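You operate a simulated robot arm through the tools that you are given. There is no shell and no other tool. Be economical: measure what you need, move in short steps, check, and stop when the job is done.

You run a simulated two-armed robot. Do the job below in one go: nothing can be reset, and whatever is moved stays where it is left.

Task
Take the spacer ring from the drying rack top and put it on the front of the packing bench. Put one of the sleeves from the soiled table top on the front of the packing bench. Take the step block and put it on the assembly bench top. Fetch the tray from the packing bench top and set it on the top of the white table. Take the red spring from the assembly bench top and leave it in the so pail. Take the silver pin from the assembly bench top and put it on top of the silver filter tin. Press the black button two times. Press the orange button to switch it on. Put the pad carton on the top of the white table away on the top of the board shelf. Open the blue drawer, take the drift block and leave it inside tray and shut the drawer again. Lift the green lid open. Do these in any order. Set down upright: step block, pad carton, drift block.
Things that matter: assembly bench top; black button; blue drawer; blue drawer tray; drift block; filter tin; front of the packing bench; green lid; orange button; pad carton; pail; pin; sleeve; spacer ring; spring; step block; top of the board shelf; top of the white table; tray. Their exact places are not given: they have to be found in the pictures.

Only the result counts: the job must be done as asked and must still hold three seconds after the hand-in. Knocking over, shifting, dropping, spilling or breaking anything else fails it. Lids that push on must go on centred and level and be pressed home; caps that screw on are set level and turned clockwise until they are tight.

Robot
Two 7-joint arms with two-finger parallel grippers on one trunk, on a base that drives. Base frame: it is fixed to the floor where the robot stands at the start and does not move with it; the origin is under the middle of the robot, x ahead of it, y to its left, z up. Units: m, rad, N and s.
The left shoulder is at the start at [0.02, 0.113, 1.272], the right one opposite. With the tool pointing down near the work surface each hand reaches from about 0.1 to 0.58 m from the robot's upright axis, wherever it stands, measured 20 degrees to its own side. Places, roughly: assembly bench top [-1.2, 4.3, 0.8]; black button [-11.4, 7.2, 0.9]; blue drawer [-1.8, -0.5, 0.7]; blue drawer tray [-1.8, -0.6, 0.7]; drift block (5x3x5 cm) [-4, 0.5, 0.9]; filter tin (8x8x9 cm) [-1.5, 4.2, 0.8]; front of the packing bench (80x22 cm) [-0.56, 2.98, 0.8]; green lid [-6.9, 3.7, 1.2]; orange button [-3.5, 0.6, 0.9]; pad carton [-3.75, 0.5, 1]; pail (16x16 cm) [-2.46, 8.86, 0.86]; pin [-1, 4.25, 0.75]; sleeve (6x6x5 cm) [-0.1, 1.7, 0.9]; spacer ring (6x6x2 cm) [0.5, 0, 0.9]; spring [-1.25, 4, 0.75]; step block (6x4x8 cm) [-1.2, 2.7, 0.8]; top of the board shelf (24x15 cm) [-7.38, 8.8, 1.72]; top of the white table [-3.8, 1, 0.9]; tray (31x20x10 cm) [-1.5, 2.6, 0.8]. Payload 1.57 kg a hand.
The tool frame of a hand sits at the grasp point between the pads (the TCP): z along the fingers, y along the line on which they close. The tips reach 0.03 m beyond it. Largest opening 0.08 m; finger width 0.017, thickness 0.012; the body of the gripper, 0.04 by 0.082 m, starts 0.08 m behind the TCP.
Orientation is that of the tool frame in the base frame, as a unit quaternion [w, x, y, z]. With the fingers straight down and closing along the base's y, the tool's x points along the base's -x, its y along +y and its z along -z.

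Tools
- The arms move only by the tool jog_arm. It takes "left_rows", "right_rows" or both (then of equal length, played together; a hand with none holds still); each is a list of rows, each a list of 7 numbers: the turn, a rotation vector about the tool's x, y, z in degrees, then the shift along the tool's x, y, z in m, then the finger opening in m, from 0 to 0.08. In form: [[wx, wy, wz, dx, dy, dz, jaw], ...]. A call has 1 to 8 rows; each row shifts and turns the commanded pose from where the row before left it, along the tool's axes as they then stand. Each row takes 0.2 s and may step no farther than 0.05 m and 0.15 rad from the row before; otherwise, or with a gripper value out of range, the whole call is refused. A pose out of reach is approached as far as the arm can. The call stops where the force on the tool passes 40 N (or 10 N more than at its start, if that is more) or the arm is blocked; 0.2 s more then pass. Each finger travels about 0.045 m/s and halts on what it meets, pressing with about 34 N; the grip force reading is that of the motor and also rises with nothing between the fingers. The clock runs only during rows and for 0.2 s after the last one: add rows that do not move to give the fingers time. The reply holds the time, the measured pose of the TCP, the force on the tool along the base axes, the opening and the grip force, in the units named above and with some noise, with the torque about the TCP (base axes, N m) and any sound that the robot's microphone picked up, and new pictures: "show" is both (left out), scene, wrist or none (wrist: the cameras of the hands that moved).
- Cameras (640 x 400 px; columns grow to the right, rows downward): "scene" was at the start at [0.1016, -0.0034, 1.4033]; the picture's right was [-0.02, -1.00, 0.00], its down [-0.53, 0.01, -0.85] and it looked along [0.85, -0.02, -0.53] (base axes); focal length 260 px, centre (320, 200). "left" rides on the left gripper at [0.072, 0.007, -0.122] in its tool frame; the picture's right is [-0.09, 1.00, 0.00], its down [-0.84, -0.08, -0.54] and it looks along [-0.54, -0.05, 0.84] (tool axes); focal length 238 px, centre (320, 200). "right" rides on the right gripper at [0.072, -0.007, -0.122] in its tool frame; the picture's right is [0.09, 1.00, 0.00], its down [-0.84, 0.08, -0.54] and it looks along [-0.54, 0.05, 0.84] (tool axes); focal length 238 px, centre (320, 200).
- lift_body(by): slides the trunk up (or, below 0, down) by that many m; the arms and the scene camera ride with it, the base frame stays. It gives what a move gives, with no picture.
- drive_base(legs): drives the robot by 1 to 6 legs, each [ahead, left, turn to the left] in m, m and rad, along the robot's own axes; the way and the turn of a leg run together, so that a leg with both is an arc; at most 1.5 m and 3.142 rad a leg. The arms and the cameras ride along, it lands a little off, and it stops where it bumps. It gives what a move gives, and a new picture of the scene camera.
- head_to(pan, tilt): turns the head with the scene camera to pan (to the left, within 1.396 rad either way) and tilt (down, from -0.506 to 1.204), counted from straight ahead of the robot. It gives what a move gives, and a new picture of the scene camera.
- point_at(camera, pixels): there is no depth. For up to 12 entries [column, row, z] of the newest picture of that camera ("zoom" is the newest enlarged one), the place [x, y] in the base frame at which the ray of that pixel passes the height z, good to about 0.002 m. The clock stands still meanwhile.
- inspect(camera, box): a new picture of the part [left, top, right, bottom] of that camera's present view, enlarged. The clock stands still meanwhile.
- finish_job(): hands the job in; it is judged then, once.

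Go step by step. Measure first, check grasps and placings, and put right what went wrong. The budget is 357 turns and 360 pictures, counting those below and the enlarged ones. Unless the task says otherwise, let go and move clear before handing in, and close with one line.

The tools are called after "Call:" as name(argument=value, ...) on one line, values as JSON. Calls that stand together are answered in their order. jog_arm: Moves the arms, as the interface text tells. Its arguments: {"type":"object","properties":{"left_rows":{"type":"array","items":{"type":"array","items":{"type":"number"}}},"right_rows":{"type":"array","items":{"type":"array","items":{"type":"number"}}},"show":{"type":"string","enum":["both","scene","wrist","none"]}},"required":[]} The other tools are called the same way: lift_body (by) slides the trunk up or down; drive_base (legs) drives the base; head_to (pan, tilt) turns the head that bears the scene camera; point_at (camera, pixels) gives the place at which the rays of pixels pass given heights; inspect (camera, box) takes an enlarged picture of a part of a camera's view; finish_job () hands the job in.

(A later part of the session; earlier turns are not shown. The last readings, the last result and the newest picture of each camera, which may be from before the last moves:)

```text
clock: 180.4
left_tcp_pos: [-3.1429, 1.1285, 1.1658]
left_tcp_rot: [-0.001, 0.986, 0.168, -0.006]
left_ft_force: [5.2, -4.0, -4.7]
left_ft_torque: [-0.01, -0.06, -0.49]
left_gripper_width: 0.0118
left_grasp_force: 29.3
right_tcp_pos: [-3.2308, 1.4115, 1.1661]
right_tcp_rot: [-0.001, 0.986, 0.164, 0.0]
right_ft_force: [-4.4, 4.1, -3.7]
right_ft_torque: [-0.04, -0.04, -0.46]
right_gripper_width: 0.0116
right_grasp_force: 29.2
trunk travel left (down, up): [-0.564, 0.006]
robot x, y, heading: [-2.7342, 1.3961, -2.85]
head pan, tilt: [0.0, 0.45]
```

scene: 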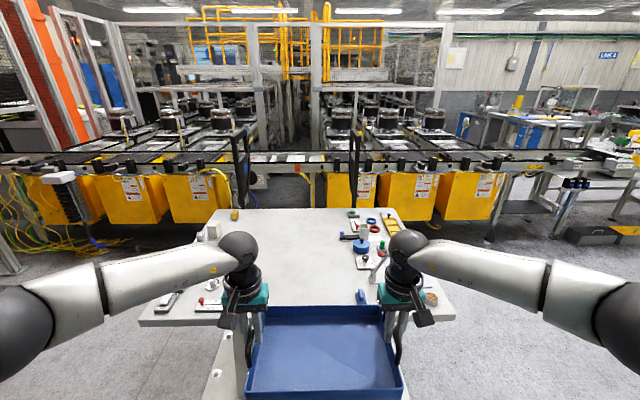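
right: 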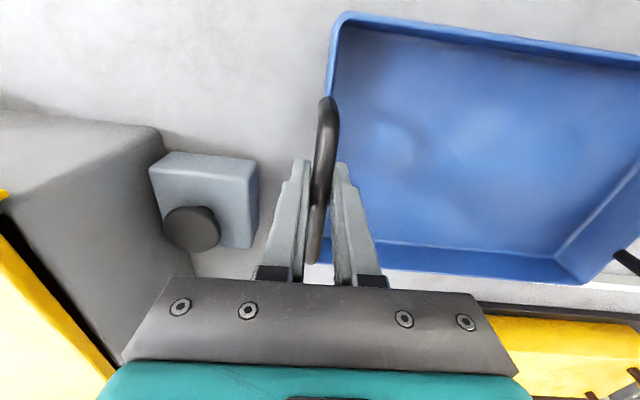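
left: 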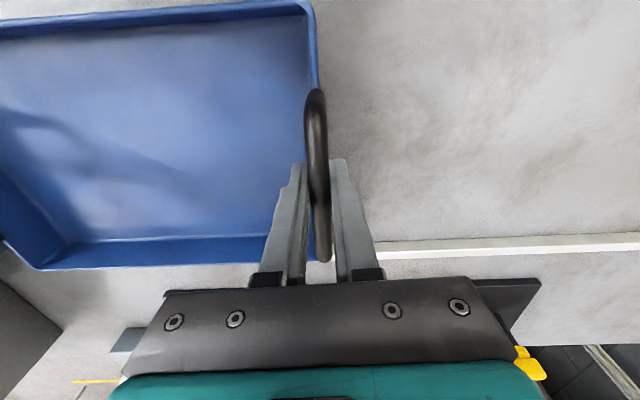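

Call:
head_to(pan=0.0, tilt=0.75)

Call:
drive_base(legs=[[0.4, 0.01, 0]])

```text
clock: 181.2
left_tcp_pos: [-3.1424, 1.1288, 1.1657]
left_tcp_rot: [-0.001, 0.986, 0.167, -0.005]
left_ft_force: [3.1, 0.9, -2.9]
left_ft_torque: [-0.08, 0.29, -0.58]
left_gripper_width: 0.0118
left_grasp_force: 29.0
right_tcp_pos: [-3.2313, 1.4132, 1.1674]
right_tcp_rot: [-0.001, 0.987, 0.164, 0.0]
right_ft_force: [-4.0, -1.7, -3.0]
right_ft_torque: [0.1, -0.33, -0.41]
right_gripper_width: 0.0116
right_grasp_force: 29.1
trunk travel left (down, up): [-0.564, 0.006]
robot x, y, heading: [-2.7314, 1.3981, -2.847]
head pan, tilt: [0.0, 0.75]
```

scene: 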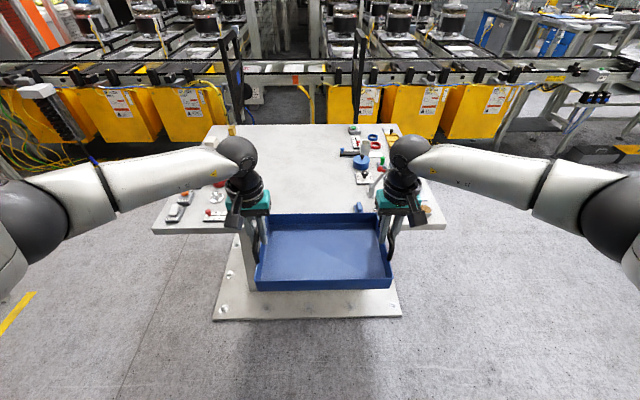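

```text
clock: 183.7
left_tcp_pos: [-3.526, 1.0005, 1.1661]
left_tcp_rot: [-0.001, 0.986, 0.169, -0.005]
left_ft_force: [2.3, 1.0, -2.9]
left_ft_torque: [0.09, -0.23, -0.53]
left_gripper_width: 0.0117
left_grasp_force: 29.0
right_tcp_pos: [-3.6145, 1.2836, 1.1673]
right_tcp_rot: [-0.001, 0.986, 0.165, 0.0]
right_ft_force: [-2.9, -0.4, -3.8]
right_ft_torque: [-0.05, 0.13, -0.46]
right_gripper_width: 0.0116
right_grasp_force: 29.4
trunk travel left (down, up): [-0.564, 0.006]
robot x, y, heading: [-3.1213, 1.2735, -2.845]
head pan, tilt: [0.0, 0.75]
```

scene: 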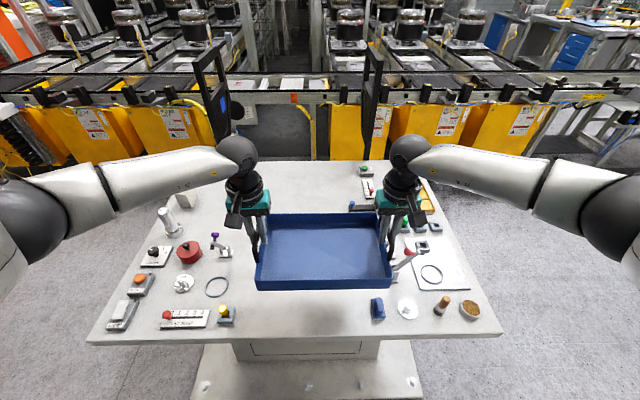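

Tray centre is s=0.54 along the edge, clear between the small items. I push it 6 cm farther in, then lower by the trunk.

Call:
jog_arm(left_rows=[[0, 0, 0, -0.02, 0, 0, 0], [0, 0, 0, -0.02, 0, 0, 0], [0, 0, 0, -0.02, 0, 0, 0]], right_rows=[[0, 0, 0, -0.02, 0, 0, 0], [0, 0, 0, -0.02, 0, 0, 0], [0, 0, 0, -0.02, 0, 0, 0]], show="none")

Call:
lift_body(by=-0.12)

Call:
inspect(camera="scene", box=[80, 120, 520, 395])

Call:
inspect(camera="right", box=[0, 0, 640, 400])

Call:
inspect(camera="left", box=[0, 0, 640, 400])

```text
clock: 184.5
left_tcp_pos: [-3.583, 0.9819, 1.1659]
left_tcp_rot: [-0.001, 0.986, 0.167, -0.003]
left_ft_force: [2.7, 0.4, -3.1]
left_ft_torque: [-0.1, 0.15, -0.49]
left_gripper_width: 0.0116
left_grasp_force: 29.2
right_tcp_pos: [-3.6735, 1.2632, 1.1664]
right_tcp_rot: [-0.001, 0.986, 0.165, 0.001]
right_ft_force: [-3.2, -1.3, -3.5]
right_ft_torque: [0.12, -0.25, -0.45]
right_gripper_width: 0.0116
right_grasp_force: 29.2
trunk travel left (down, up): [-0.564, 0.006]
robot x, y, heading: [-3.123, 1.2736, -2.844]
head pan, tilt: [0.0, 0.75]
```

```text
clock: 186.0
left_tcp_pos: [-3.5826, 0.9803, 1.0478]
left_tcp_rot: [-0.001, 0.986, 0.169, -0.004]
left_ft_force: [3.0, -0.8, -4.2]
left_ft_torque: [0.09, -0.37, -0.53]
left_gripper_width: 0.0118
left_grasp_force: 29.3
right_tcp_pos: [-3.6722, 1.2639, 1.048]
right_tcp_rot: [-0.002, 0.986, 0.165, 0.0]
right_ft_force: [-2.4, 2.3, -3.8]
right_ft_torque: [-0.1, 0.32, -0.37]
right_gripper_width: 0.0117
right_grasp_force: 28.7
trunk travel left (down, up): [-0.444, 0.126]
robot x, y, heading: [-3.1166, 1.2714, -2.85]
head pan, tilt: [0.0, 0.75]
```

```text
1.45 times, centred on (300, 258) of scene
```

zoom: 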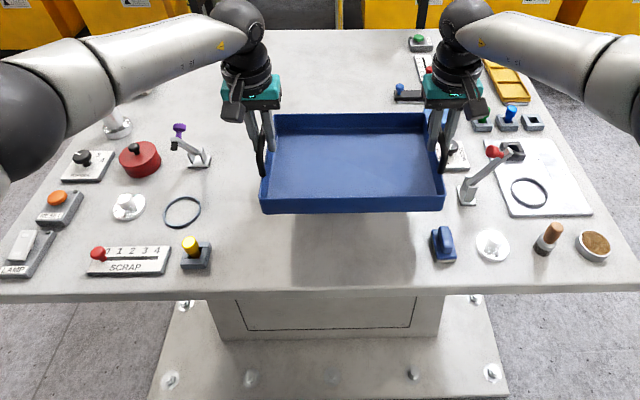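

```text
1.00 times, centred on (320, 200) of right (not enlarged: the box is as wide or as high as the picture)
```

zoom: 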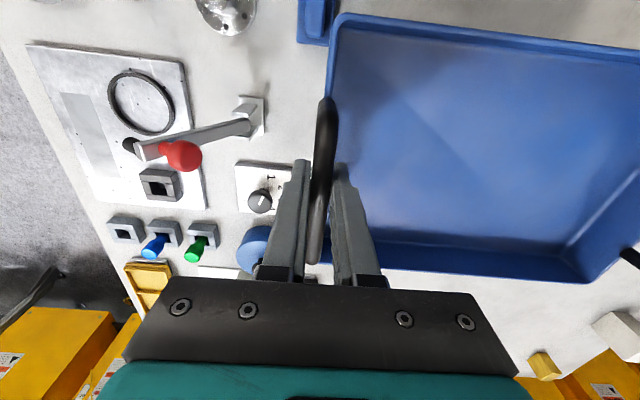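

```text
1.00 times, centred on (320, 200) of left (not enlarged: the box is as wide or as high as the picture)
```

zoom: 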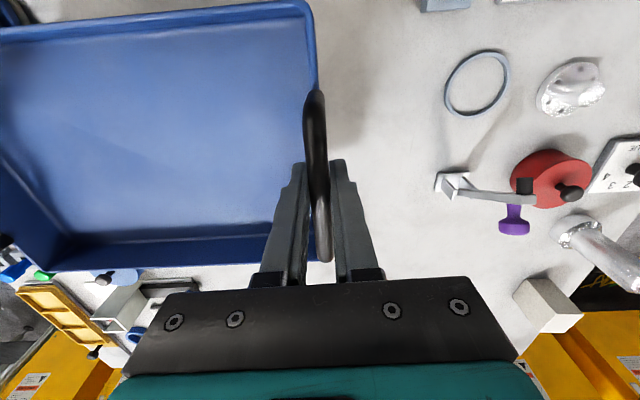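

Call:
inspect(camera="right", box=[160, 0, 480, 300])

Call:
point_at(camera="zoom", pixels=[[265, 220, 0.92], [265, 220, 0.91], [190, 265, 0.95], [130, 130, 0.9], [190, 60, 0.93]])

```text
1.33 times, centred on (320, 150) of right
```

zoom: 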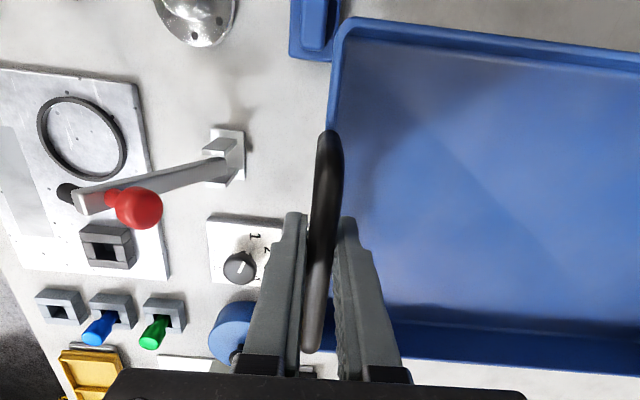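

```text
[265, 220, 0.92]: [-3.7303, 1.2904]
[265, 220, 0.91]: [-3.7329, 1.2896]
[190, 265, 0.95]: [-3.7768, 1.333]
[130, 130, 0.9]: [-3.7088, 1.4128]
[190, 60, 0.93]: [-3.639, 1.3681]
```

Clear by about 2 cm on the right; I shift the tray 1 cm left and lower it.

Call:
jog_arm(left_rows=[[0, 0, 0, 0, 0.01, 0, 0]], right_rows=[[0, 0, 0, 0, 0.01, 0, 0]], show="none")

Call:
lift_body(by=-0.052)

Call:
lift_body(by=-0.006)

```text
clock: 186.4
left_tcp_pos: [-3.58, 0.9703, 1.0463]
left_tcp_rot: [-0.001, 0.986, 0.168, -0.005]
left_ft_force: [3.5, -2.0, -2.7]
left_ft_torque: [0.05, -0.32, -0.51]
left_gripper_width: 0.0118
left_grasp_force: 29.3
right_tcp_pos: [-3.6685, 1.251, 1.0462]
right_tcp_rot: [-0.001, 0.986, 0.165, 0.0]
right_ft_force: [-4.0, 1.4, -3.0]
right_ft_torque: [-0.11, 0.25, -0.44]
right_gripper_width: 0.0117
right_grasp_force: 28.9
trunk travel left (down, up): [-0.444, 0.126]
robot x, y, heading: [-3.1145, 1.2723, -2.85]
head pan, tilt: [0.0, 0.75]
```

```text
clock: 187.3
left_tcp_pos: [-3.5795, 0.9722, 0.9944]
left_tcp_rot: [0.0, 0.986, 0.17, -0.005]
left_ft_force: [4.6, -3.4, -3.1]
left_ft_torque: [0.02, -0.1, -0.52]
left_gripper_width: 0.012
left_grasp_force: 29.3
right_tcp_pos: [-3.6685, 1.2541, 0.9953]
right_tcp_rot: [-0.002, 0.986, 0.165, 0.001]
right_ft_force: [-4.0, 4.0, -3.8]
right_ft_torque: [-0.01, 0.03, -0.42]
right_gripper_width: 0.0118
right_grasp_force: 29.2
trunk travel left (down, up): [-0.392, 0.178]
robot x, y, heading: [-3.1149, 1.2727, -2.844]
head pan, tilt: [0.0, 0.75]
```

```text
clock: 187.9
left_tcp_pos: [-3.5805, 0.9725, 0.9902]
left_tcp_rot: [-0.002, 0.986, 0.169, -0.005]
left_ft_force: [4.5, -4.5, -3.8]
left_ft_torque: [0.01, 0.01, -0.5]
left_gripper_width: 0.0117
left_grasp_force: 29.5
right_tcp_pos: [-3.6682, 1.2538, 0.9879]
right_tcp_rot: [-0.001, 0.986, 0.165, 0.001]
right_ft_force: [-3.8, 4.2, -3.8]
right_ft_torque: [0.04, -0.09, -0.39]
right_gripper_width: 0.0116
right_grasp_force: 29.1
trunk travel left (down, up): [-0.386, 0.184]
robot x, y, heading: [-3.1179, 1.2759, -2.844]
head pan, tilt: [0.0, 0.75]
```

Call:
lift_body(by=-0.006)

Call:
inspect(camera="scene", box=[200, 180, 460, 340])

```text
clock: 188.4
left_tcp_pos: [-3.5813, 0.9709, 0.9823]
left_tcp_rot: [0.0, 0.986, 0.169, -0.004]
left_ft_force: [5.4, -4.4, -3.2]
left_ft_torque: [-0.03, 0.16, -0.46]
left_gripper_width: 0.0121
left_grasp_force: 28.8
right_tcp_pos: [-3.6683, 1.2531, 0.9838]
right_tcp_rot: [-0.001, 0.986, 0.165, 0.001]
right_ft_force: [-5.2, 4.9, -3.1]
right_ft_torque: [0.0, -0.16, -0.34]
right_gripper_width: 0.0116
right_grasp_force: 28.8
trunk travel left (down, up): [-0.38, 0.19]
robot x, y, heading: [-3.1189, 1.275, -2.846]
head pan, tilt: [0.0, 0.75]
```

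```text
2.46 times, centred on (330, 260) of scene
```

zoom: 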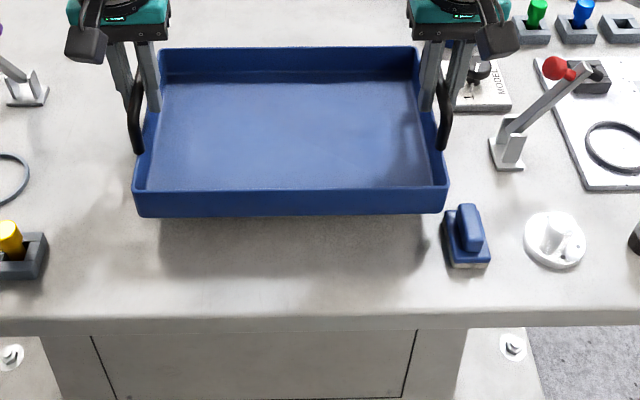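

Call:
lift_body(by=-0.012)

Call:
lift_body(by=-0.008)

Call:
inspect(camera="scene", box=[200, 180, 460, 340])

```text
clock: 189.0
left_tcp_pos: [-3.5805, 0.9718, 0.9705]
left_tcp_rot: [-0.002, 0.986, 0.168, -0.004]
left_ft_force: [5.1, -5.1, -3.4]
left_ft_torque: [-0.01, 0.16, -0.49]
left_gripper_width: 0.0116
left_grasp_force: 28.8
right_tcp_pos: [-3.6689, 1.2523, 0.971]
right_tcp_rot: [-0.002, 0.986, 0.165, 0.001]
right_ft_force: [-3.9, 4.4, -1.9]
right_ft_torque: [0.05, -0.2, -0.37]
right_gripper_width: 0.0114
right_grasp_force: 29.9
trunk travel left (down, up): [-0.368, 0.202]
robot x, y, heading: [-3.1204, 1.2714, -2.848]
head pan, tilt: [0.0, 0.75]
```

```text
clock: 189.6
left_tcp_pos: [-3.5807, 0.9715, 0.9621]
left_tcp_rot: [-0.001, 0.986, 0.168, -0.005]
left_ft_force: [4.7, -5.8, -2.5]
left_ft_torque: [0.0, 0.09, -0.48]
left_gripper_width: 0.0119
left_grasp_force: 29.3
right_tcp_pos: [-3.6695, 1.2542, 0.9621]
right_tcp_rot: [-0.001, 0.986, 0.165, 0.001]
right_ft_force: [-5.2, 5.0, -3.0]
right_ft_torque: [0.02, -0.15, -0.35]
right_gripper_width: 0.0117
right_grasp_force: 29.0
trunk travel left (down, up): [-0.36, 0.21]
robot x, y, heading: [-3.1193, 1.2717, -2.845]
head pan, tilt: [0.0, 0.75]
```

```text
2.46 times, centred on (330, 260) of scene
```

zoom: 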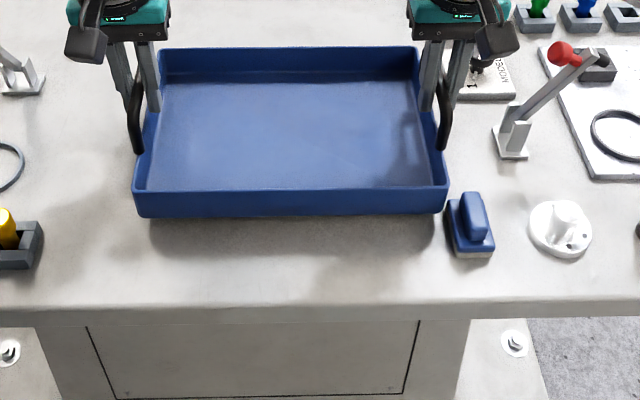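

The tray is still about 2 cm up and its corner nears the blue block; I shift it 2.5 cm left and continue down.

Call:
jog_arm(left_rows=[[0, 0, 0, 0, 0.013, 0, 0], [0, 0, 0, 0, 0.013, 0, 0]], right_rows=[[0, 0, 0, 0, 0.013, 0, 0], [0, 0, 0, 0, 0.013, 0, 0]], show="none")

Call:
lift_body(by=-0.01)

Call:
lift_body(by=-0.005)

Call:
inspect(camera="scene", box=[200, 180, 460, 340])

```text
clock: 190.2
left_tcp_pos: [-3.5705, 0.9465, 0.962]
left_tcp_rot: [0.0, 0.986, 0.169, -0.004]
left_ft_force: [4.0, -5.7, -3.2]
left_ft_torque: [0.04, -0.16, -0.4]
left_gripper_width: 0.0118
left_grasp_force: 28.7
right_tcp_pos: [-3.6619, 1.2279, 0.9621]
right_tcp_rot: [-0.001, 0.986, 0.164, 0.0]
right_ft_force: [-4.3, 7.5, -3.0]
right_ft_torque: [-0.09, 0.03, -0.26]
right_gripper_width: 0.0116
right_grasp_force: 28.7
trunk travel left (down, up): [-0.36, 0.21]
robot x, y, heading: [-3.1184, 1.2716, -2.85]
head pan, tilt: [0.0, 0.75]
```

```text
clock: 190.8
left_tcp_pos: [-3.571, 0.9465, 0.9538]
left_tcp_rot: [0.0, 0.985, 0.171, -0.005]
left_ft_force: [4.8, -8.2, -2.9]
left_ft_torque: [0.06, -0.07, -0.49]
left_gripper_width: 0.012
left_grasp_force: 29.3
right_tcp_pos: [-3.6609, 1.2306, 0.953]
right_tcp_rot: [-0.002, 0.986, 0.165, 0.0]
right_ft_force: [-4.2, 8.3, -3.4]
right_ft_torque: [-0.03, 0.01, -0.32]
right_gripper_width: 0.0117
right_grasp_force: 29.0
trunk travel left (down, up): [-0.35, 0.22]
robot x, y, heading: [-3.1188, 1.2731, -2.842]
head pan, tilt: [0.0, 0.75]
```

```text
clock: 191.3
left_tcp_pos: [-3.5716, 0.9466, 0.949]
left_tcp_rot: [0.0, 0.985, 0.17, -0.006]
left_ft_force: [5.2, -7.7, -3.8]
left_ft_torque: [-0.1, 0.35, -0.49]
left_gripper_width: 0.0116
left_grasp_force: 29.7
right_tcp_pos: [-3.6607, 1.2297, 0.9474]
right_tcp_rot: [-0.001, 0.986, 0.165, -0.001]
right_ft_force: [-6.2, 8.6, -1.1]
right_ft_torque: [-0.05, -0.08, -0.27]
right_gripper_width: 0.0118
right_grasp_force: 28.9
trunk travel left (down, up): [-0.345, 0.225]
robot x, y, heading: [-3.1202, 1.277, -2.848]
head pan, tilt: [0.0, 0.75]
```

```text
2.46 times, centred on (330, 260) of scene
```

zoom: 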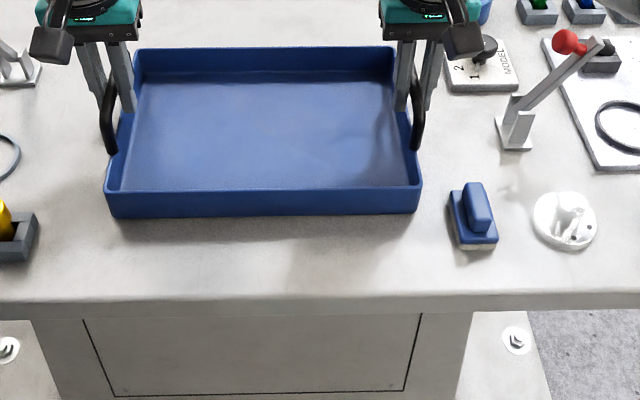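

Call:
lift_body(by=-0.006)

Call:
lift_body(by=-0.005)

```text
clock: 191.9
left_tcp_pos: [-3.5714, 0.9467, 0.9452]
left_tcp_rot: [-0.001, 0.985, 0.17, -0.009]
left_ft_force: [7.4, -12.8, 8.8]
left_ft_torque: [-0.13, 0.49, -0.4]
left_gripper_width: 0.0115
left_grasp_force: 29.4
right_tcp_pos: [-3.6615, 1.2294, 0.9468]
right_tcp_rot: [0.0, 0.986, 0.165, -0.004]
right_ft_force: [-6.6, 10.3, 24.2]
right_ft_torque: [0.02, -0.02, -0.33]
right_gripper_width: 0.0119
right_grasp_force: 29.0
trunk travel left (down, up): [-0.339, 0.231]
robot x, y, heading: [-3.1168, 1.2725, -2.848]
head pan, tilt: [0.0, 0.75]
```

```text
clock: 192.4
left_tcp_pos: [-3.5707, 0.9469, 0.9428]
left_tcp_rot: [0.0, 0.985, 0.169, -0.011]
left_ft_force: [5.5, -15.7, 24.4]
left_ft_torque: [0.09, 0.07, -0.37]
left_gripper_width: 0.012
left_grasp_force: 29.3
right_tcp_pos: [-3.6593, 1.2286, 0.9418]
right_tcp_rot: [-0.002, 0.986, 0.164, -0.004]
right_ft_force: [-7.2, 9.3, 24.0]
right_ft_torque: [-0.07, 0.03, -0.16]
right_gripper_width: 0.0118
right_grasp_force: 28.8
trunk travel left (down, up): [-0.334, 0.236]
robot x, y, heading: [-3.1188, 1.2751, -2.845]
head pan, tilt: [0.0, 0.75]
```

The tray rests (24 N each hand). I open the fingers slightly and lift by the trunk.

Call:
lift_body(by=0.003)

Call:
jog_arm(left_rows=[[0, 0, 0, 0, 0, 0, 0.02], [0, 0, 0, 0, 0, 0, 0.035], [0, 0, 0, 0, 0, 0, 0.035], [0, 0, 0, 0, 0, 0, 0.035]], right_rows=[[0, 0, 0, 0, 0, 0, 0.02], [0, 0, 0, 0, 0, 0, 0.035], [0, 0, 0, 0, 0, 0, 0.035], [0, 0, 0, 0, 0, 0, 0.035]], show="none")

Call:
lift_body(by=0.15)

Call:
inspect(camera="scene", box=[0, 0, 640, 400])

```text
clock: 192.9
left_tcp_pos: [-3.5704, 0.9461, 0.9422]
left_tcp_rot: [0.0, 0.985, 0.17, -0.007]
left_ft_force: [3.7, -15.7, 14.7]
left_ft_torque: [-0.06, 0.56, -0.34]
left_gripper_width: 0.012
left_grasp_force: 29.5
right_tcp_pos: [-3.6594, 1.2297, 0.9398]
right_tcp_rot: [-0.002, 0.986, 0.166, -0.001]
right_ft_force: [-6.4, 9.2, 12.5]
right_ft_torque: [-0.26, 0.63, -0.17]
right_gripper_width: 0.0117
right_grasp_force: 29.1
trunk travel left (down, up): [-0.337, 0.233]
robot x, y, heading: [-3.116, 1.2723, -2.853]
head pan, tilt: [0.0, 0.75]
```

```text
clock: 193.9
left_tcp_pos: [-3.5713, 0.9479, 0.9403]
left_tcp_rot: [-0.001, 0.986, 0.168, -0.006]
left_ft_force: [0.0, 0.8, 0.1]
left_ft_torque: [0.0, -0.03, -0.01]
left_gripper_width: 0.0346
left_grasp_force: 0.1
right_tcp_pos: [-3.6604, 1.2276, 0.9391]
right_tcp_rot: [-0.001, 0.986, 0.165, 0.0]
right_ft_force: [0.4, 0.2, -0.2]
right_ft_torque: [0.0, -0.02, -0.02]
right_gripper_width: 0.0352
right_grasp_force: 0.0
trunk travel left (down, up): [-0.337, 0.233]
robot x, y, heading: [-3.1185, 1.2687, -2.844]
head pan, tilt: [0.0, 0.75]
```

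```text
clock: 195.7
left_tcp_pos: [-3.5719, 0.9479, 1.09]
left_tcp_rot: [-0.001, 0.986, 0.169, -0.005]
left_ft_force: [0.6, -0.4, 0.6]
left_ft_torque: [0.02, -0.01, 0.0]
left_gripper_width: 0.0351
left_grasp_force: 0.0
right_tcp_pos: [-3.6602, 1.2291, 1.0895]
right_tcp_rot: [-0.001, 0.986, 0.164, 0.001]
right_ft_force: [-0.2, 0.1, 0.2]
right_ft_torque: [-0.01, 0.0, -0.01]
right_gripper_width: 0.035
right_grasp_force: 0.1
trunk travel left (down, up): [-0.487, 0.083]
robot x, y, heading: [-3.1202, 1.2704, -2.848]
head pan, tilt: [0.0, 0.75]
```

```text
1.00 times, centred on (320, 200) of scene (not enlarged: the box is as wide or as high as the picture)
```

zoom: 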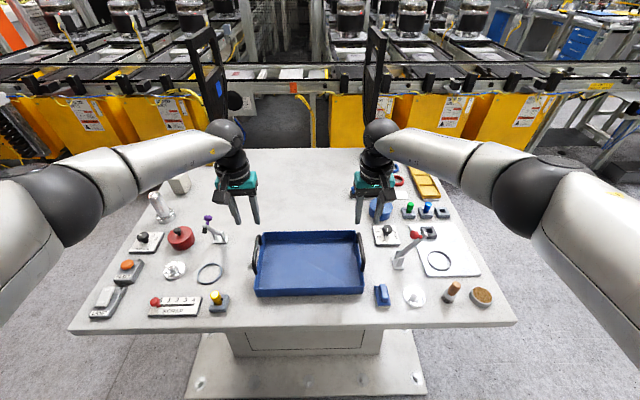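

The tray is set down cleanly. Next I go round to the south side of the table for the orange button, carton and drift block.

Call:
drive_base(legs=[[-0.35, 0, 0], [0, 1.2, 0], [0, 0, -1.584]])

Call:
head_to(pan=0.9, tilt=0.5)

```text
clock: 207.4
left_tcp_pos: [-2.7658, 0.6883, 1.0898]
left_tcp_rot: [-0.004, 0.82, -0.573, -0.003]
left_ft_force: [-0.4, 0.5, -0.7]
left_ft_torque: [0.02, 0.03, 0.0]
left_gripper_width: 0.0351
left_grasp_force: 0.0
right_tcp_pos: [-2.4854, 0.7796, 1.0891]
right_tcp_rot: [0.0, 0.818, -0.576, 0.001]
right_ft_force: [0.2, -1.1, 0.1]
right_ft_torque: [-0.04, 0.03, 0.01]
right_gripper_width: 0.0349
right_grasp_force: 0.1
trunk travel left (down, up): [-0.487, 0.083]
robot x, y, heading: [-2.4385, 0.2404, 1.878]
head pan, tilt: [0.0, 0.75]
```

scene: 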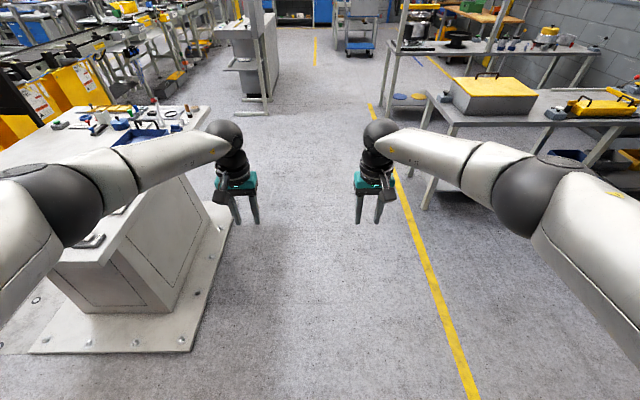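

```text
clock: 208.6
left_tcp_pos: [-2.7664, 0.6879, 1.0908]
left_tcp_rot: [-0.005, 0.819, -0.574, -0.003]
left_ft_force: [-1.1, 0.7, 0.3]
left_ft_torque: [-0.01, 0.01, -0.01]
left_gripper_width: 0.0349
left_grasp_force: 0.1
right_tcp_pos: [-2.4851, 0.7797, 1.0895]
right_tcp_rot: [0.0, 0.817, -0.576, 0.002]
right_ft_force: [-0.6, 0.9, -0.7]
right_ft_torque: [0.04, 0.0, 0.0]
right_gripper_width: 0.0349
right_grasp_force: 0.0
trunk travel left (down, up): [-0.487, 0.083]
robot x, y, heading: [-2.4355, 0.2411, 1.875]
head pan, tilt: [0.901, 0.499]
```

scene: 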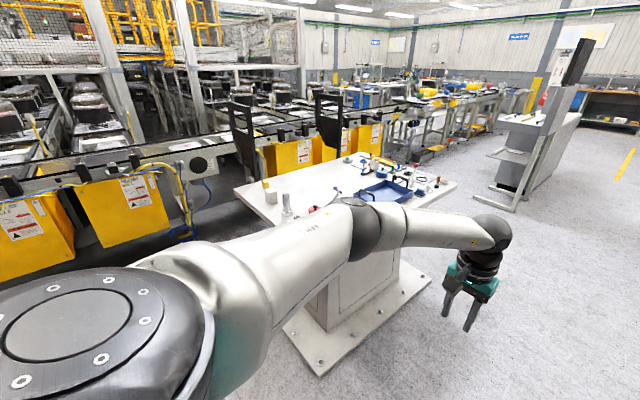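

Call:
point_at(camera="scene", pixels=[[322, 374, 0], [285, 335, 0], [430, 280, 0], [235, 188, 0.86], [75, 262, 0.2], [160, 240, 0.2]])

Call:
drive_base(legs=[[-0.1, 0.6, 0]])

```text
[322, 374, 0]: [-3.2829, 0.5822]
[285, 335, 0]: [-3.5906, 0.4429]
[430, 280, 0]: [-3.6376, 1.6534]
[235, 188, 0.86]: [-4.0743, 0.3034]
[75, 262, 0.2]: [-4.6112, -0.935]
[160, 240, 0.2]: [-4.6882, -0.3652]
```

```text
clock: 211.9
left_tcp_pos: [-3.3, 0.4113, 1.0903]
left_tcp_rot: [-0.005, 0.822, -0.569, -0.003]
left_ft_force: [0.0, 0.8, -0.1]
left_ft_torque: [-0.01, 0.0, 0.01]
left_gripper_width: 0.035
left_grasp_force: 0.0
right_tcp_pos: [-3.022, 0.5056, 1.0902]
right_tcp_rot: [-0.002, 0.82, -0.572, 0.002]
right_ft_force: [-0.8, 0.7, 0.9]
right_ft_torque: [-0.01, 0.0, -0.01]
right_gripper_width: 0.0348
right_grasp_force: 0.0
trunk travel left (down, up): [-0.487, 0.083]
robot x, y, heading: [-2.9684, -0.0365, 1.885]
head pan, tilt: [0.901, 0.499]
```

scene: 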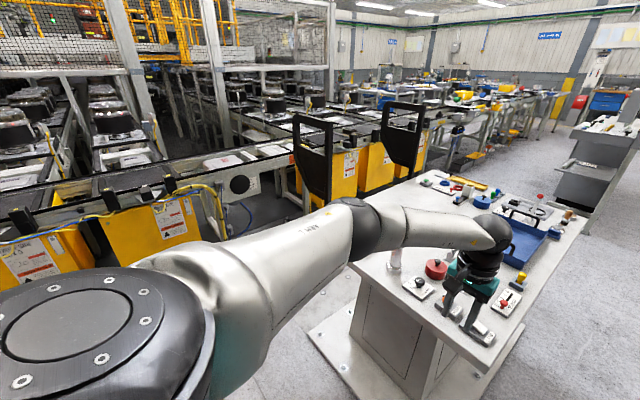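

Call:
drive_base(legs=[[0, 0.48, -0.03], [0.3, 0, 0]])

Call:
head_to(pan=0.0, tilt=0.8)

```text
clock: 216.5
left_tcp_pos: [-3.8332, 0.5684, 1.0897]
left_tcp_rot: [-0.004, 0.813, -0.582, -0.003]
left_ft_force: [-0.8, -0.5, 0.5]
left_ft_torque: [-0.03, 0.0, 0.02]
left_gripper_width: 0.0349
left_grasp_force: 0.1
right_tcp_pos: [-3.552, 0.6564, 1.0897]
right_tcp_rot: [0.0, 0.812, -0.584, 0.001]
right_ft_force: [-0.6, -0.1, -0.9]
right_ft_torque: [-0.02, 0.02, 0.01]
right_gripper_width: 0.035
right_grasp_force: 0.1
trunk travel left (down, up): [-0.487, 0.083]
robot x, y, heading: [-3.5114, 0.1128, 1.855]
head pan, tilt: [0.901, 0.499]
```

scene: 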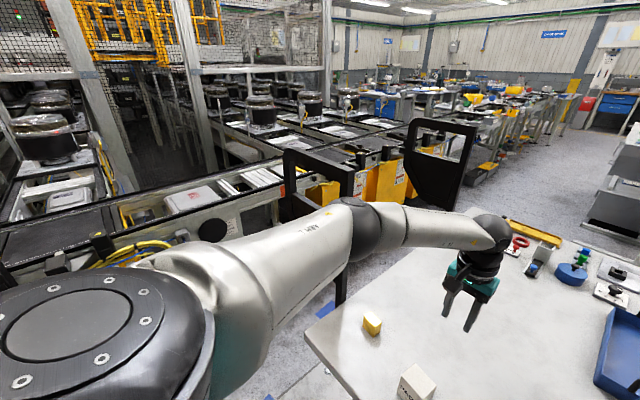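

```text
clock: 217.7
left_tcp_pos: [-3.8327, 0.5683, 1.0913]
left_tcp_rot: [-0.004, 0.814, -0.581, -0.004]
left_ft_force: [0.3, 0.2, 0.1]
left_ft_torque: [-0.02, 0.0, 0.02]
left_gripper_width: 0.035
left_grasp_force: 0.1
right_tcp_pos: [-3.5509, 0.6541, 1.0904]
right_tcp_rot: [0.0, 0.811, -0.584, 0.001]
right_ft_force: [0.8, 0.0, 0.9]
right_ft_torque: [0.0, -0.02, 0.01]
right_gripper_width: 0.0351
right_grasp_force: 0.3
trunk travel left (down, up): [-0.487, 0.083]
robot x, y, heading: [-3.5099, 0.1146, 1.855]
head pan, tilt: [0.0, 0.799]
```

scene: 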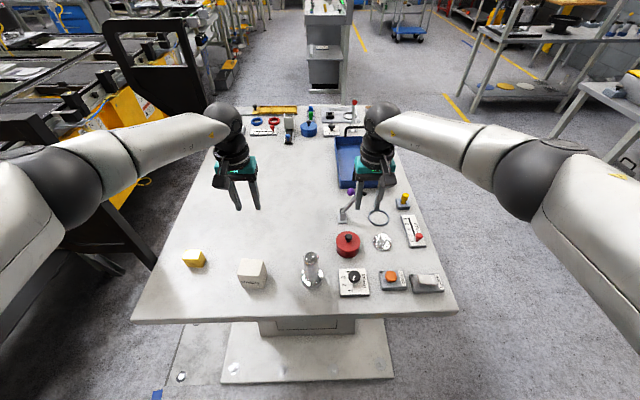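

Call:
inspect(camera="scene", box=[160, 220, 460, 330])

Call:
point_at(camera="scene", pixels=[[392, 275, 0.9], [392, 275, 0.88], [194, 267, 0.855], [252, 290, 0.855], [238, 286, 0.855], [267, 289, 0.855], [187, 265, 0.855], [205, 265, 0.855], [133, 323, 0.85], [458, 311, 0.85]])

```text
2.13 times, centred on (310, 275) of scene
```

zoom: 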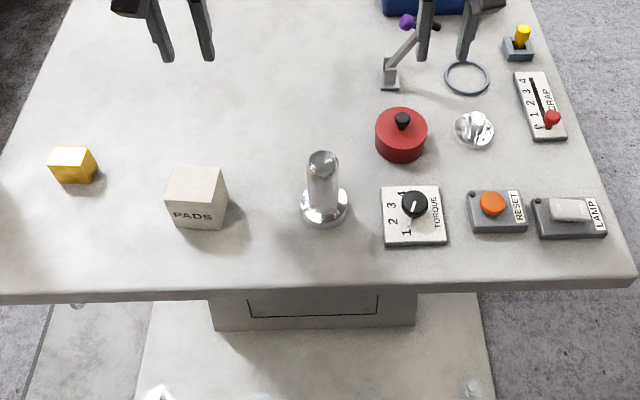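

```text
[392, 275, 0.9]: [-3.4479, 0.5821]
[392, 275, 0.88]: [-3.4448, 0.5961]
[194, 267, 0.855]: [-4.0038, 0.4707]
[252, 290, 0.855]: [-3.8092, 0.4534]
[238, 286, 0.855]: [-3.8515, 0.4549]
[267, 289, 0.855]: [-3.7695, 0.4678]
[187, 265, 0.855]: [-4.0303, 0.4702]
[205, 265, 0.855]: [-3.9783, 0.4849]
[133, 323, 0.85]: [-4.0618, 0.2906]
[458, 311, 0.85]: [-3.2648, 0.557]
```

The RESET button's orange cap is at (-3.447, 0.588), z about 0.89. I bring the closed right fingers above it.

Call:
jog_arm(right_rows=[[0, 0, 0, 0.032, -0.026, 0, 0], [0, 0, 0, 0.032, -0.026, 0, 0], [0, 0, 0, 0.031, -0.0255, 0, 0], [0, 0, 0, 0, 0, 0.045, 0], [0, 0, 0, 0, 0, 0.045, 0], [0, 0, 0, 0, 0, 0.01, 0]], show="wrist")

```text
clock: 219.1
left_tcp_pos: [-3.8316, 0.5694, 1.0904]
left_tcp_rot: [-0.004, 0.814, -0.581, -0.004]
left_ft_force: [-0.3, -0.6, 0.1]
left_ft_torque: [0.02, -0.01, 0.0]
left_gripper_width: 0.035
left_grasp_force: 0.0
right_tcp_pos: [-3.4473, 0.587, 0.987]
right_tcp_rot: [-0.001, 0.812, -0.584, 0.002]
right_ft_force: [-0.1, -0.5, 0.3]
right_ft_torque: [0.01, -0.01, 0.01]
right_gripper_width: 0.0
right_grasp_force: 21.1
trunk travel left (down, up): [-0.487, 0.083]
robot x, y, heading: [-3.5105, 0.1121, 1.854]
head pan, tilt: [0.0, 0.799]
```

right: 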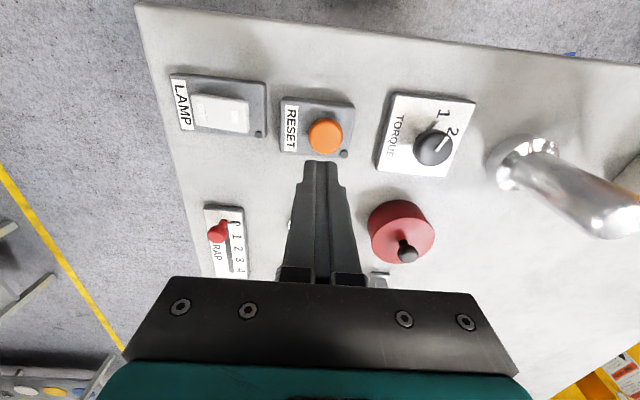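

Call:
point_at(camera="right", pixels=[[326, 136, 0.88], [326, 136, 0.89], [326, 136, 0.9]])

```text
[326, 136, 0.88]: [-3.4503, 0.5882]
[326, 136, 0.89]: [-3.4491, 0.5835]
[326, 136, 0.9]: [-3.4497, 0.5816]
```

Call:
jog_arm(right_rows=[[0, 0, 0, 0.001, 0.003, 0.03, 0], [0, 0, 0, 0, 0, 0.03, 0], [0, 0, 0, 0, 0, 0.004, 0], [0, 0, 0, 0, 0, 0.004, 0], [0, 0, 0, 0, 0, 0.004, 0]], show="wrist")

```text
clock: 220.3
left_tcp_pos: [-3.8319, 0.5663, 1.0919]
left_tcp_rot: [-0.005, 0.814, -0.581, -0.004]
left_ft_force: [0.1, 0.5, -0.1]
left_ft_torque: [-0.01, 0.01, 0.04]
left_gripper_width: 0.0348
left_grasp_force: 0.1
right_tcp_pos: [-3.4489, 0.5858, 0.9219]
right_tcp_rot: [-0.002, 0.812, -0.584, -0.001]
right_ft_force: [4.2, -8.6, 27.9]
right_ft_torque: [-0.34, -0.11, 0.02]
right_gripper_width: 0.0
right_grasp_force: 21.2
trunk travel left (down, up): [-0.487, 0.083]
robot x, y, heading: [-3.5097, 0.1125, 1.86]
head pan, tilt: [0.0, 0.799]
heard: click
```

right: 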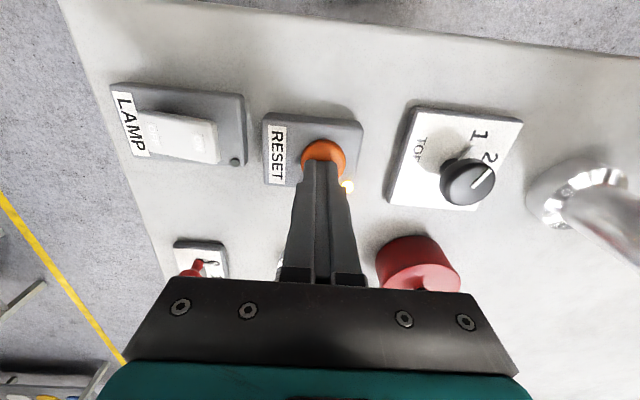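

Click heard and the indicator glows at (347,185): orange is on. I lift off and move to put the left hand over the yellow drift block.

Call:
jog_arm(right_rows=[[0, 0, 0, 0, 0, -0.045, 0], [0, 0, 0, 0, 0, -0.045, 0.02], [0, 0, 0, 0, 0, -0.045, 0.04], [0, 0, 0, 0, 0, -0.045, 0.06]], show="scene")

Call:
drive_base(legs=[[0, 0.2, 0]])

Call:
inspect(camera="left", box=[0, 0, 640, 400])

```text
clock: 221.3
left_tcp_pos: [-3.8323, 0.5686, 1.0916]
left_tcp_rot: [-0.005, 0.813, -0.582, -0.003]
left_ft_force: [-0.2, -0.1, -0.3]
left_ft_torque: [-0.03, 0.0, 0.02]
left_gripper_width: 0.035
left_grasp_force: 0.0
right_tcp_pos: [-3.4493, 0.5884, 1.0972]
right_tcp_rot: [-0.001, 0.812, -0.584, 0.001]
right_ft_force: [-0.3, 0.7, -0.9]
right_ft_torque: [0.0, 0.01, 0.0]
right_gripper_width: 0.0603
right_grasp_force: 0.7
trunk travel left (down, up): [-0.487, 0.083]
robot x, y, heading: [-3.5155, 0.1122, 1.858]
head pan, tilt: [0.0, 0.799]
```

scene: 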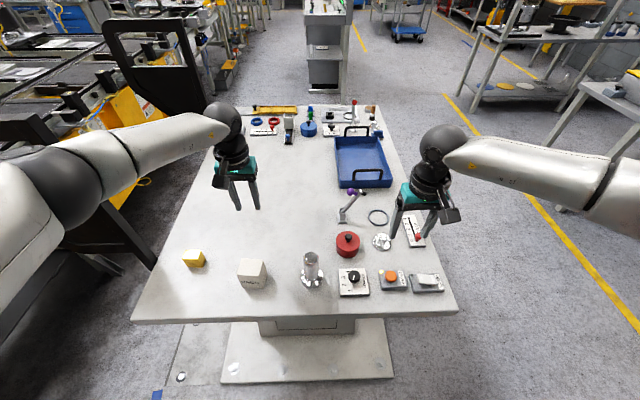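

```text
clock: 222.9
left_tcp_pos: [-4.0231, 0.5129, 1.0904]
left_tcp_rot: [-0.006, 0.813, -0.582, -0.003]
left_ft_force: [0.4, 0.3, -0.3]
left_ft_torque: [-0.03, 0.0, -0.04]
left_gripper_width: 0.0347
left_grasp_force: 0.0
right_tcp_pos: [-3.6387, 0.5314, 1.0963]
right_tcp_rot: [-0.001, 0.811, -0.585, 0.002]
right_ft_force: [-1.0, -0.7, -0.3]
right_ft_torque: [0.0, 0.01, 0.0]
right_gripper_width: 0.0601
right_grasp_force: 0.0
trunk travel left (down, up): [-0.487, 0.083]
robot x, y, heading: [-3.7052, 0.056, 1.854]
head pan, tilt: [0.0, 0.799]
```

scene: 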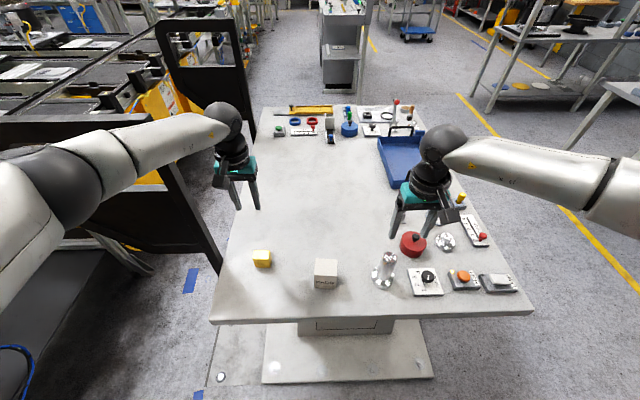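

```text
1.00 times, centred on (320, 200) of left (not enlarged: the box is as wide or as high as the picture)
```

zoom: 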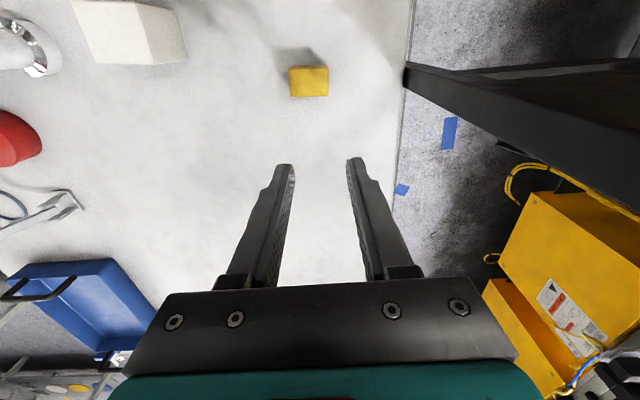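

Call:
point_at(camera="zoom", pixels=[[309, 84, 0.905], [290, 97, 0.905], [328, 96, 0.905], [290, 68, 0.905], [328, 67, 0.905]])

Call:
point_at(camera="scene", pixels=[[254, 267, 0.857], [270, 267, 0.857], [252, 251, 0.907], [271, 251, 0.907]])

```text
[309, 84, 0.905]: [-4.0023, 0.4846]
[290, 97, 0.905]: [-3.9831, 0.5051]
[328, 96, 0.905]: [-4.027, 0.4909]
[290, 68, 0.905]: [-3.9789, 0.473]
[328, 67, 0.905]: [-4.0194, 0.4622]
```

```text
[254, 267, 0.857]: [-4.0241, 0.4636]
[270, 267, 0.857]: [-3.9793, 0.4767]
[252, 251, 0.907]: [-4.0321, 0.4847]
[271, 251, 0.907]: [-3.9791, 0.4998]
```

Call:
jog_arm(left_rows=[[0, 0, 0, 0.0326, -0.009, 0.02, 0.08], [0, 0, 0, 0, 0, 0.045, 0.08], [0, 0, 0, 0, 0, 0.045, 0.08], [0, 0, 0, 0, 0, 0.02, 0.08]], show="wrist")

```text
clock: 223.9
left_tcp_pos: [-4.0027, 0.4871, 0.9604]
left_tcp_rot: [-0.005, 0.813, -0.583, -0.003]
left_ft_force: [-0.6, -0.1, 0.3]
left_ft_torque: [-0.02, 0.02, 0.01]
left_gripper_width: 0.0797
left_grasp_force: 0.1
right_tcp_pos: [-3.6394, 0.5325, 1.0975]
right_tcp_rot: [0.0, 0.811, -0.585, 0.001]
right_ft_force: [0.7, -1.1, 0.2]
right_ft_torque: [-0.01, -0.01, 0.0]
right_gripper_width: 0.0601
right_grasp_force: 0.1
trunk travel left (down, up): [-0.487, 0.083]
robot x, y, heading: [-3.7064, 0.0554, 1.854]
head pan, tilt: [0.0, 0.799]
```

left: 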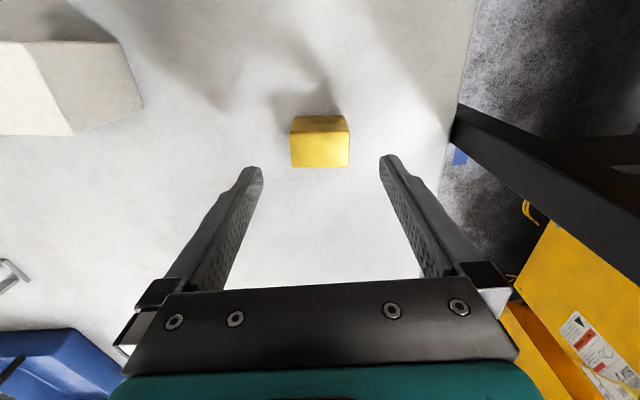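

Call:
jog_arm(left_rows=[[0, 0, 0, 0, 0, 0.03, 0.08], [0, 0, 0, 0, 0, 0.028, 0.08], [0, 0, 0, 0, 0, 0, 0.06], [0, 0, 0, 0, 0, 0, 0.04], [0, 0, 0, 0, 0, 0, 0.04], [0, 0, 0, 0, 0, 0, 0.04], [0, 0, 0, 0, 0, -0.03, 0.04]], show="wrist")

```text
clock: 225.5
left_tcp_pos: [-4.0038, 0.4853, 0.9515]
left_tcp_rot: [-0.004, 0.813, -0.582, -0.003]
left_ft_force: [0.8, 0.8, -4.9]
left_ft_torque: [0.0, 0.02, 0.0]
left_gripper_width: 0.0456
left_grasp_force: 33.8
left hand out of reach, approached as far as the arm can: row 2
right_tcp_pos: [-3.6401, 0.5308, 1.0965]
right_tcp_rot: [-0.001, 0.811, -0.585, 0.002]
right_ft_force: [0.2, -0.3, -0.5]
right_ft_torque: [0.05, -0.02, -0.02]
right_gripper_width: 0.0601
right_grasp_force: 0.1
trunk travel left (down, up): [-0.487, 0.083]
robot x, y, heading: [-3.7039, 0.0568, 1.853]
head pan, tilt: [0.0, 0.799]
```

left: 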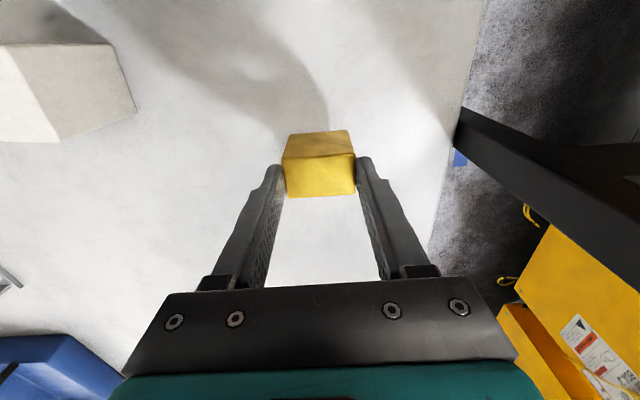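

Drift block held (0.0456, 4.9 N). I raise it, pull back, and go to the bench with the blue drawer.

Call:
jog_arm(left_rows=[[0, 0, 0, 0.02, 0, -0.045, 0.04], [0, 0, 0, 0.02, 0, -0.045, 0.04], [0, 0, 0, 0.02, 0, -0.045, 0.04], [0, 0, 0, 0.02, -0.02, -0.03, 0.04]], right_rows=[[0, 0, 0, 0.02, -0.0, -0.02, 0.08], [0, 0, 0, 0.02, -0.02, -0.02, 0.08], [0, 0, 0, 0.01, -0.02, -0.0, 0.08], [0, 0, 0, 0, 0, 0, 0.08]], show="none")

Call:
drive_base(legs=[[-0.25, 0, 0], [0, -1.4, 0], [0, 0, -3.12]])

Call:
head_to(pan=0.0, tilt=0.6)

```text
clock: 226.5
left_tcp_pos: [-3.9567, 0.4131, 1.1161]
left_tcp_rot: [-0.004, 0.814, -0.581, -0.005]
left_ft_force: [0.6, -0.3, -5.4]
left_ft_torque: [-0.01, -0.01, 0.0]
left_gripper_width: 0.0456
left_grasp_force: 33.8
right_tcp_pos: [-3.5853, 0.4986, 1.1376]
right_tcp_rot: [0.0, 0.811, -0.585, 0.001]
right_ft_force: [0.5, -0.2, -0.6]
right_ft_torque: [-0.03, 0.03, 0.01]
right_gripper_width: 0.0797
right_grasp_force: 0.1
trunk travel left (down, up): [-0.487, 0.083]
robot x, y, heading: [-3.7033, 0.0578, 1.853]
head pan, tilt: [0.0, 0.799]
```

```text
clock: 242.1
left_tcp_pos: [-2.0413, -0.1291, 1.1164]
left_tcp_rot: [0.003, 0.57, 0.821, -0.004]
left_ft_force: [-0.2, 1.2, -6.1]
left_ft_torque: [0.01, 0.02, 0.03]
left_gripper_width: 0.0458
left_grasp_force: 34.1
right_tcp_pos: [-2.4099, -0.2253, 1.1375]
right_tcp_rot: [-0.001, 0.573, 0.82, -0.001]
right_ft_force: [-0.6, 0.1, 0.1]
right_ft_torque: [-0.03, -0.01, 0.02]
right_gripper_width: 0.0799
right_grasp_force: 0.0
trunk travel left (down, up): [-0.487, 0.083]
robot x, y, heading: [-2.3071, 0.22, -1.259]
head pan, tilt: [0.0, 0.799]
```

scene: 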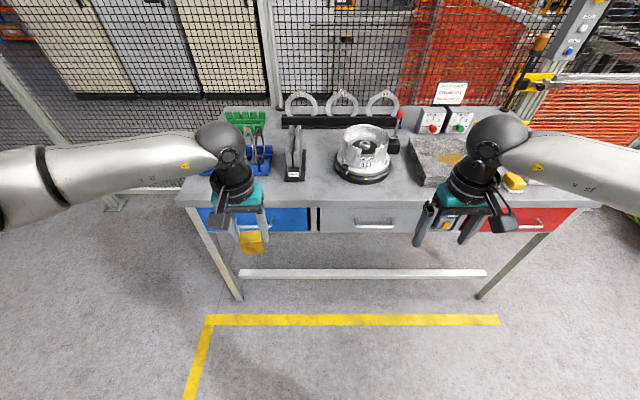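

```text
clock: 242.8
left_tcp_pos: [-2.0411, -0.1292, 1.1158]
left_tcp_rot: [0.002, 0.57, 0.821, -0.004]
left_ft_force: [-0.5, 0.3, -5.2]
left_ft_torque: [-0.01, 0.03, -0.01]
left_gripper_width: 0.0459
left_grasp_force: 34.2
right_tcp_pos: [-2.4105, -0.2253, 1.1375]
right_tcp_rot: [-0.002, 0.573, 0.82, -0.001]
right_ft_force: [0.6, 0.0, 0.7]
right_ft_torque: [-0.01, 0.0, -0.05]
right_gripper_width: 0.0801
right_grasp_force: 0.1
trunk travel left (down, up): [-0.487, 0.083]
robot x, y, heading: [-2.3102, 0.2202, -1.25]
head pan, tilt: [0.0, 0.6]
```

scene: 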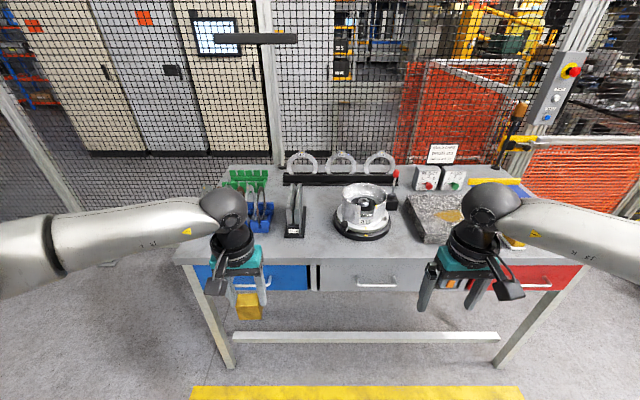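

I see the bench with blue, grey and red drawers; the blue one's handle is hidden behind the left hand. I shift left and look again.

Call:
drive_base(legs=[[0.1, 0.42, 0]])

Call:
inspect(camera="scene", box=[200, 170, 480, 345])

```text
clock: 245.4
left_tcp_pos: [-1.6183, -0.0962, 1.1155]
left_tcp_rot: [0.003, 0.572, 0.82, -0.004]
left_ft_force: [-0.8, 1.0, -5.5]
left_ft_torque: [0.0, -0.01, -0.04]
left_gripper_width: 0.0458
left_grasp_force: 34.0
right_tcp_pos: [-1.9866, -0.1904, 1.1367]
right_tcp_rot: [-0.002, 0.573, 0.819, -0.002]
right_ft_force: [-0.6, 0.0, -0.9]
right_ft_torque: [0.04, -0.01, 0.0]
right_gripper_width: 0.0801
right_grasp_force: 0.0
trunk travel left (down, up): [-0.487, 0.083]
robot x, y, heading: [-1.8839, 0.2509, -1.263]
head pan, tilt: [0.0, 0.6]
```

scene: 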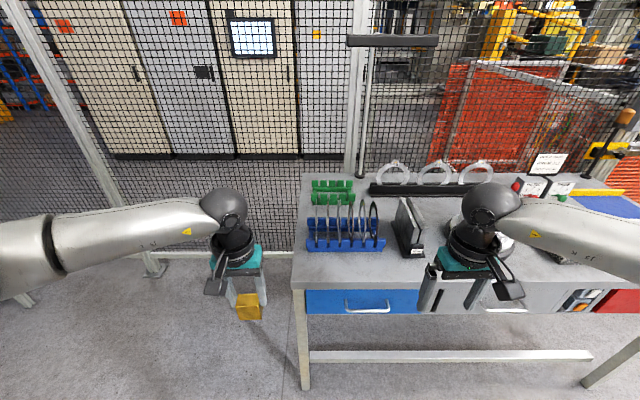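

```text
2.29 times, centred on (340, 258) of scene
```

zoom: 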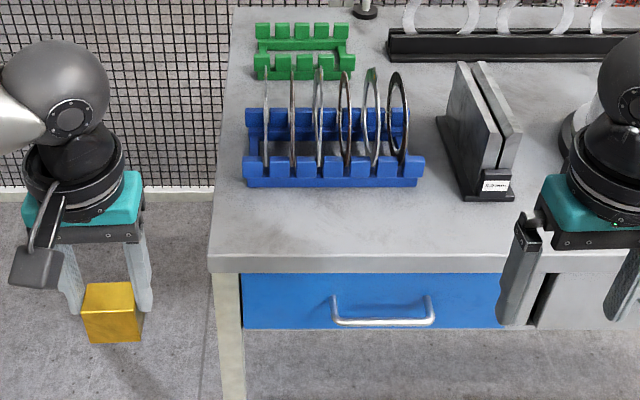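

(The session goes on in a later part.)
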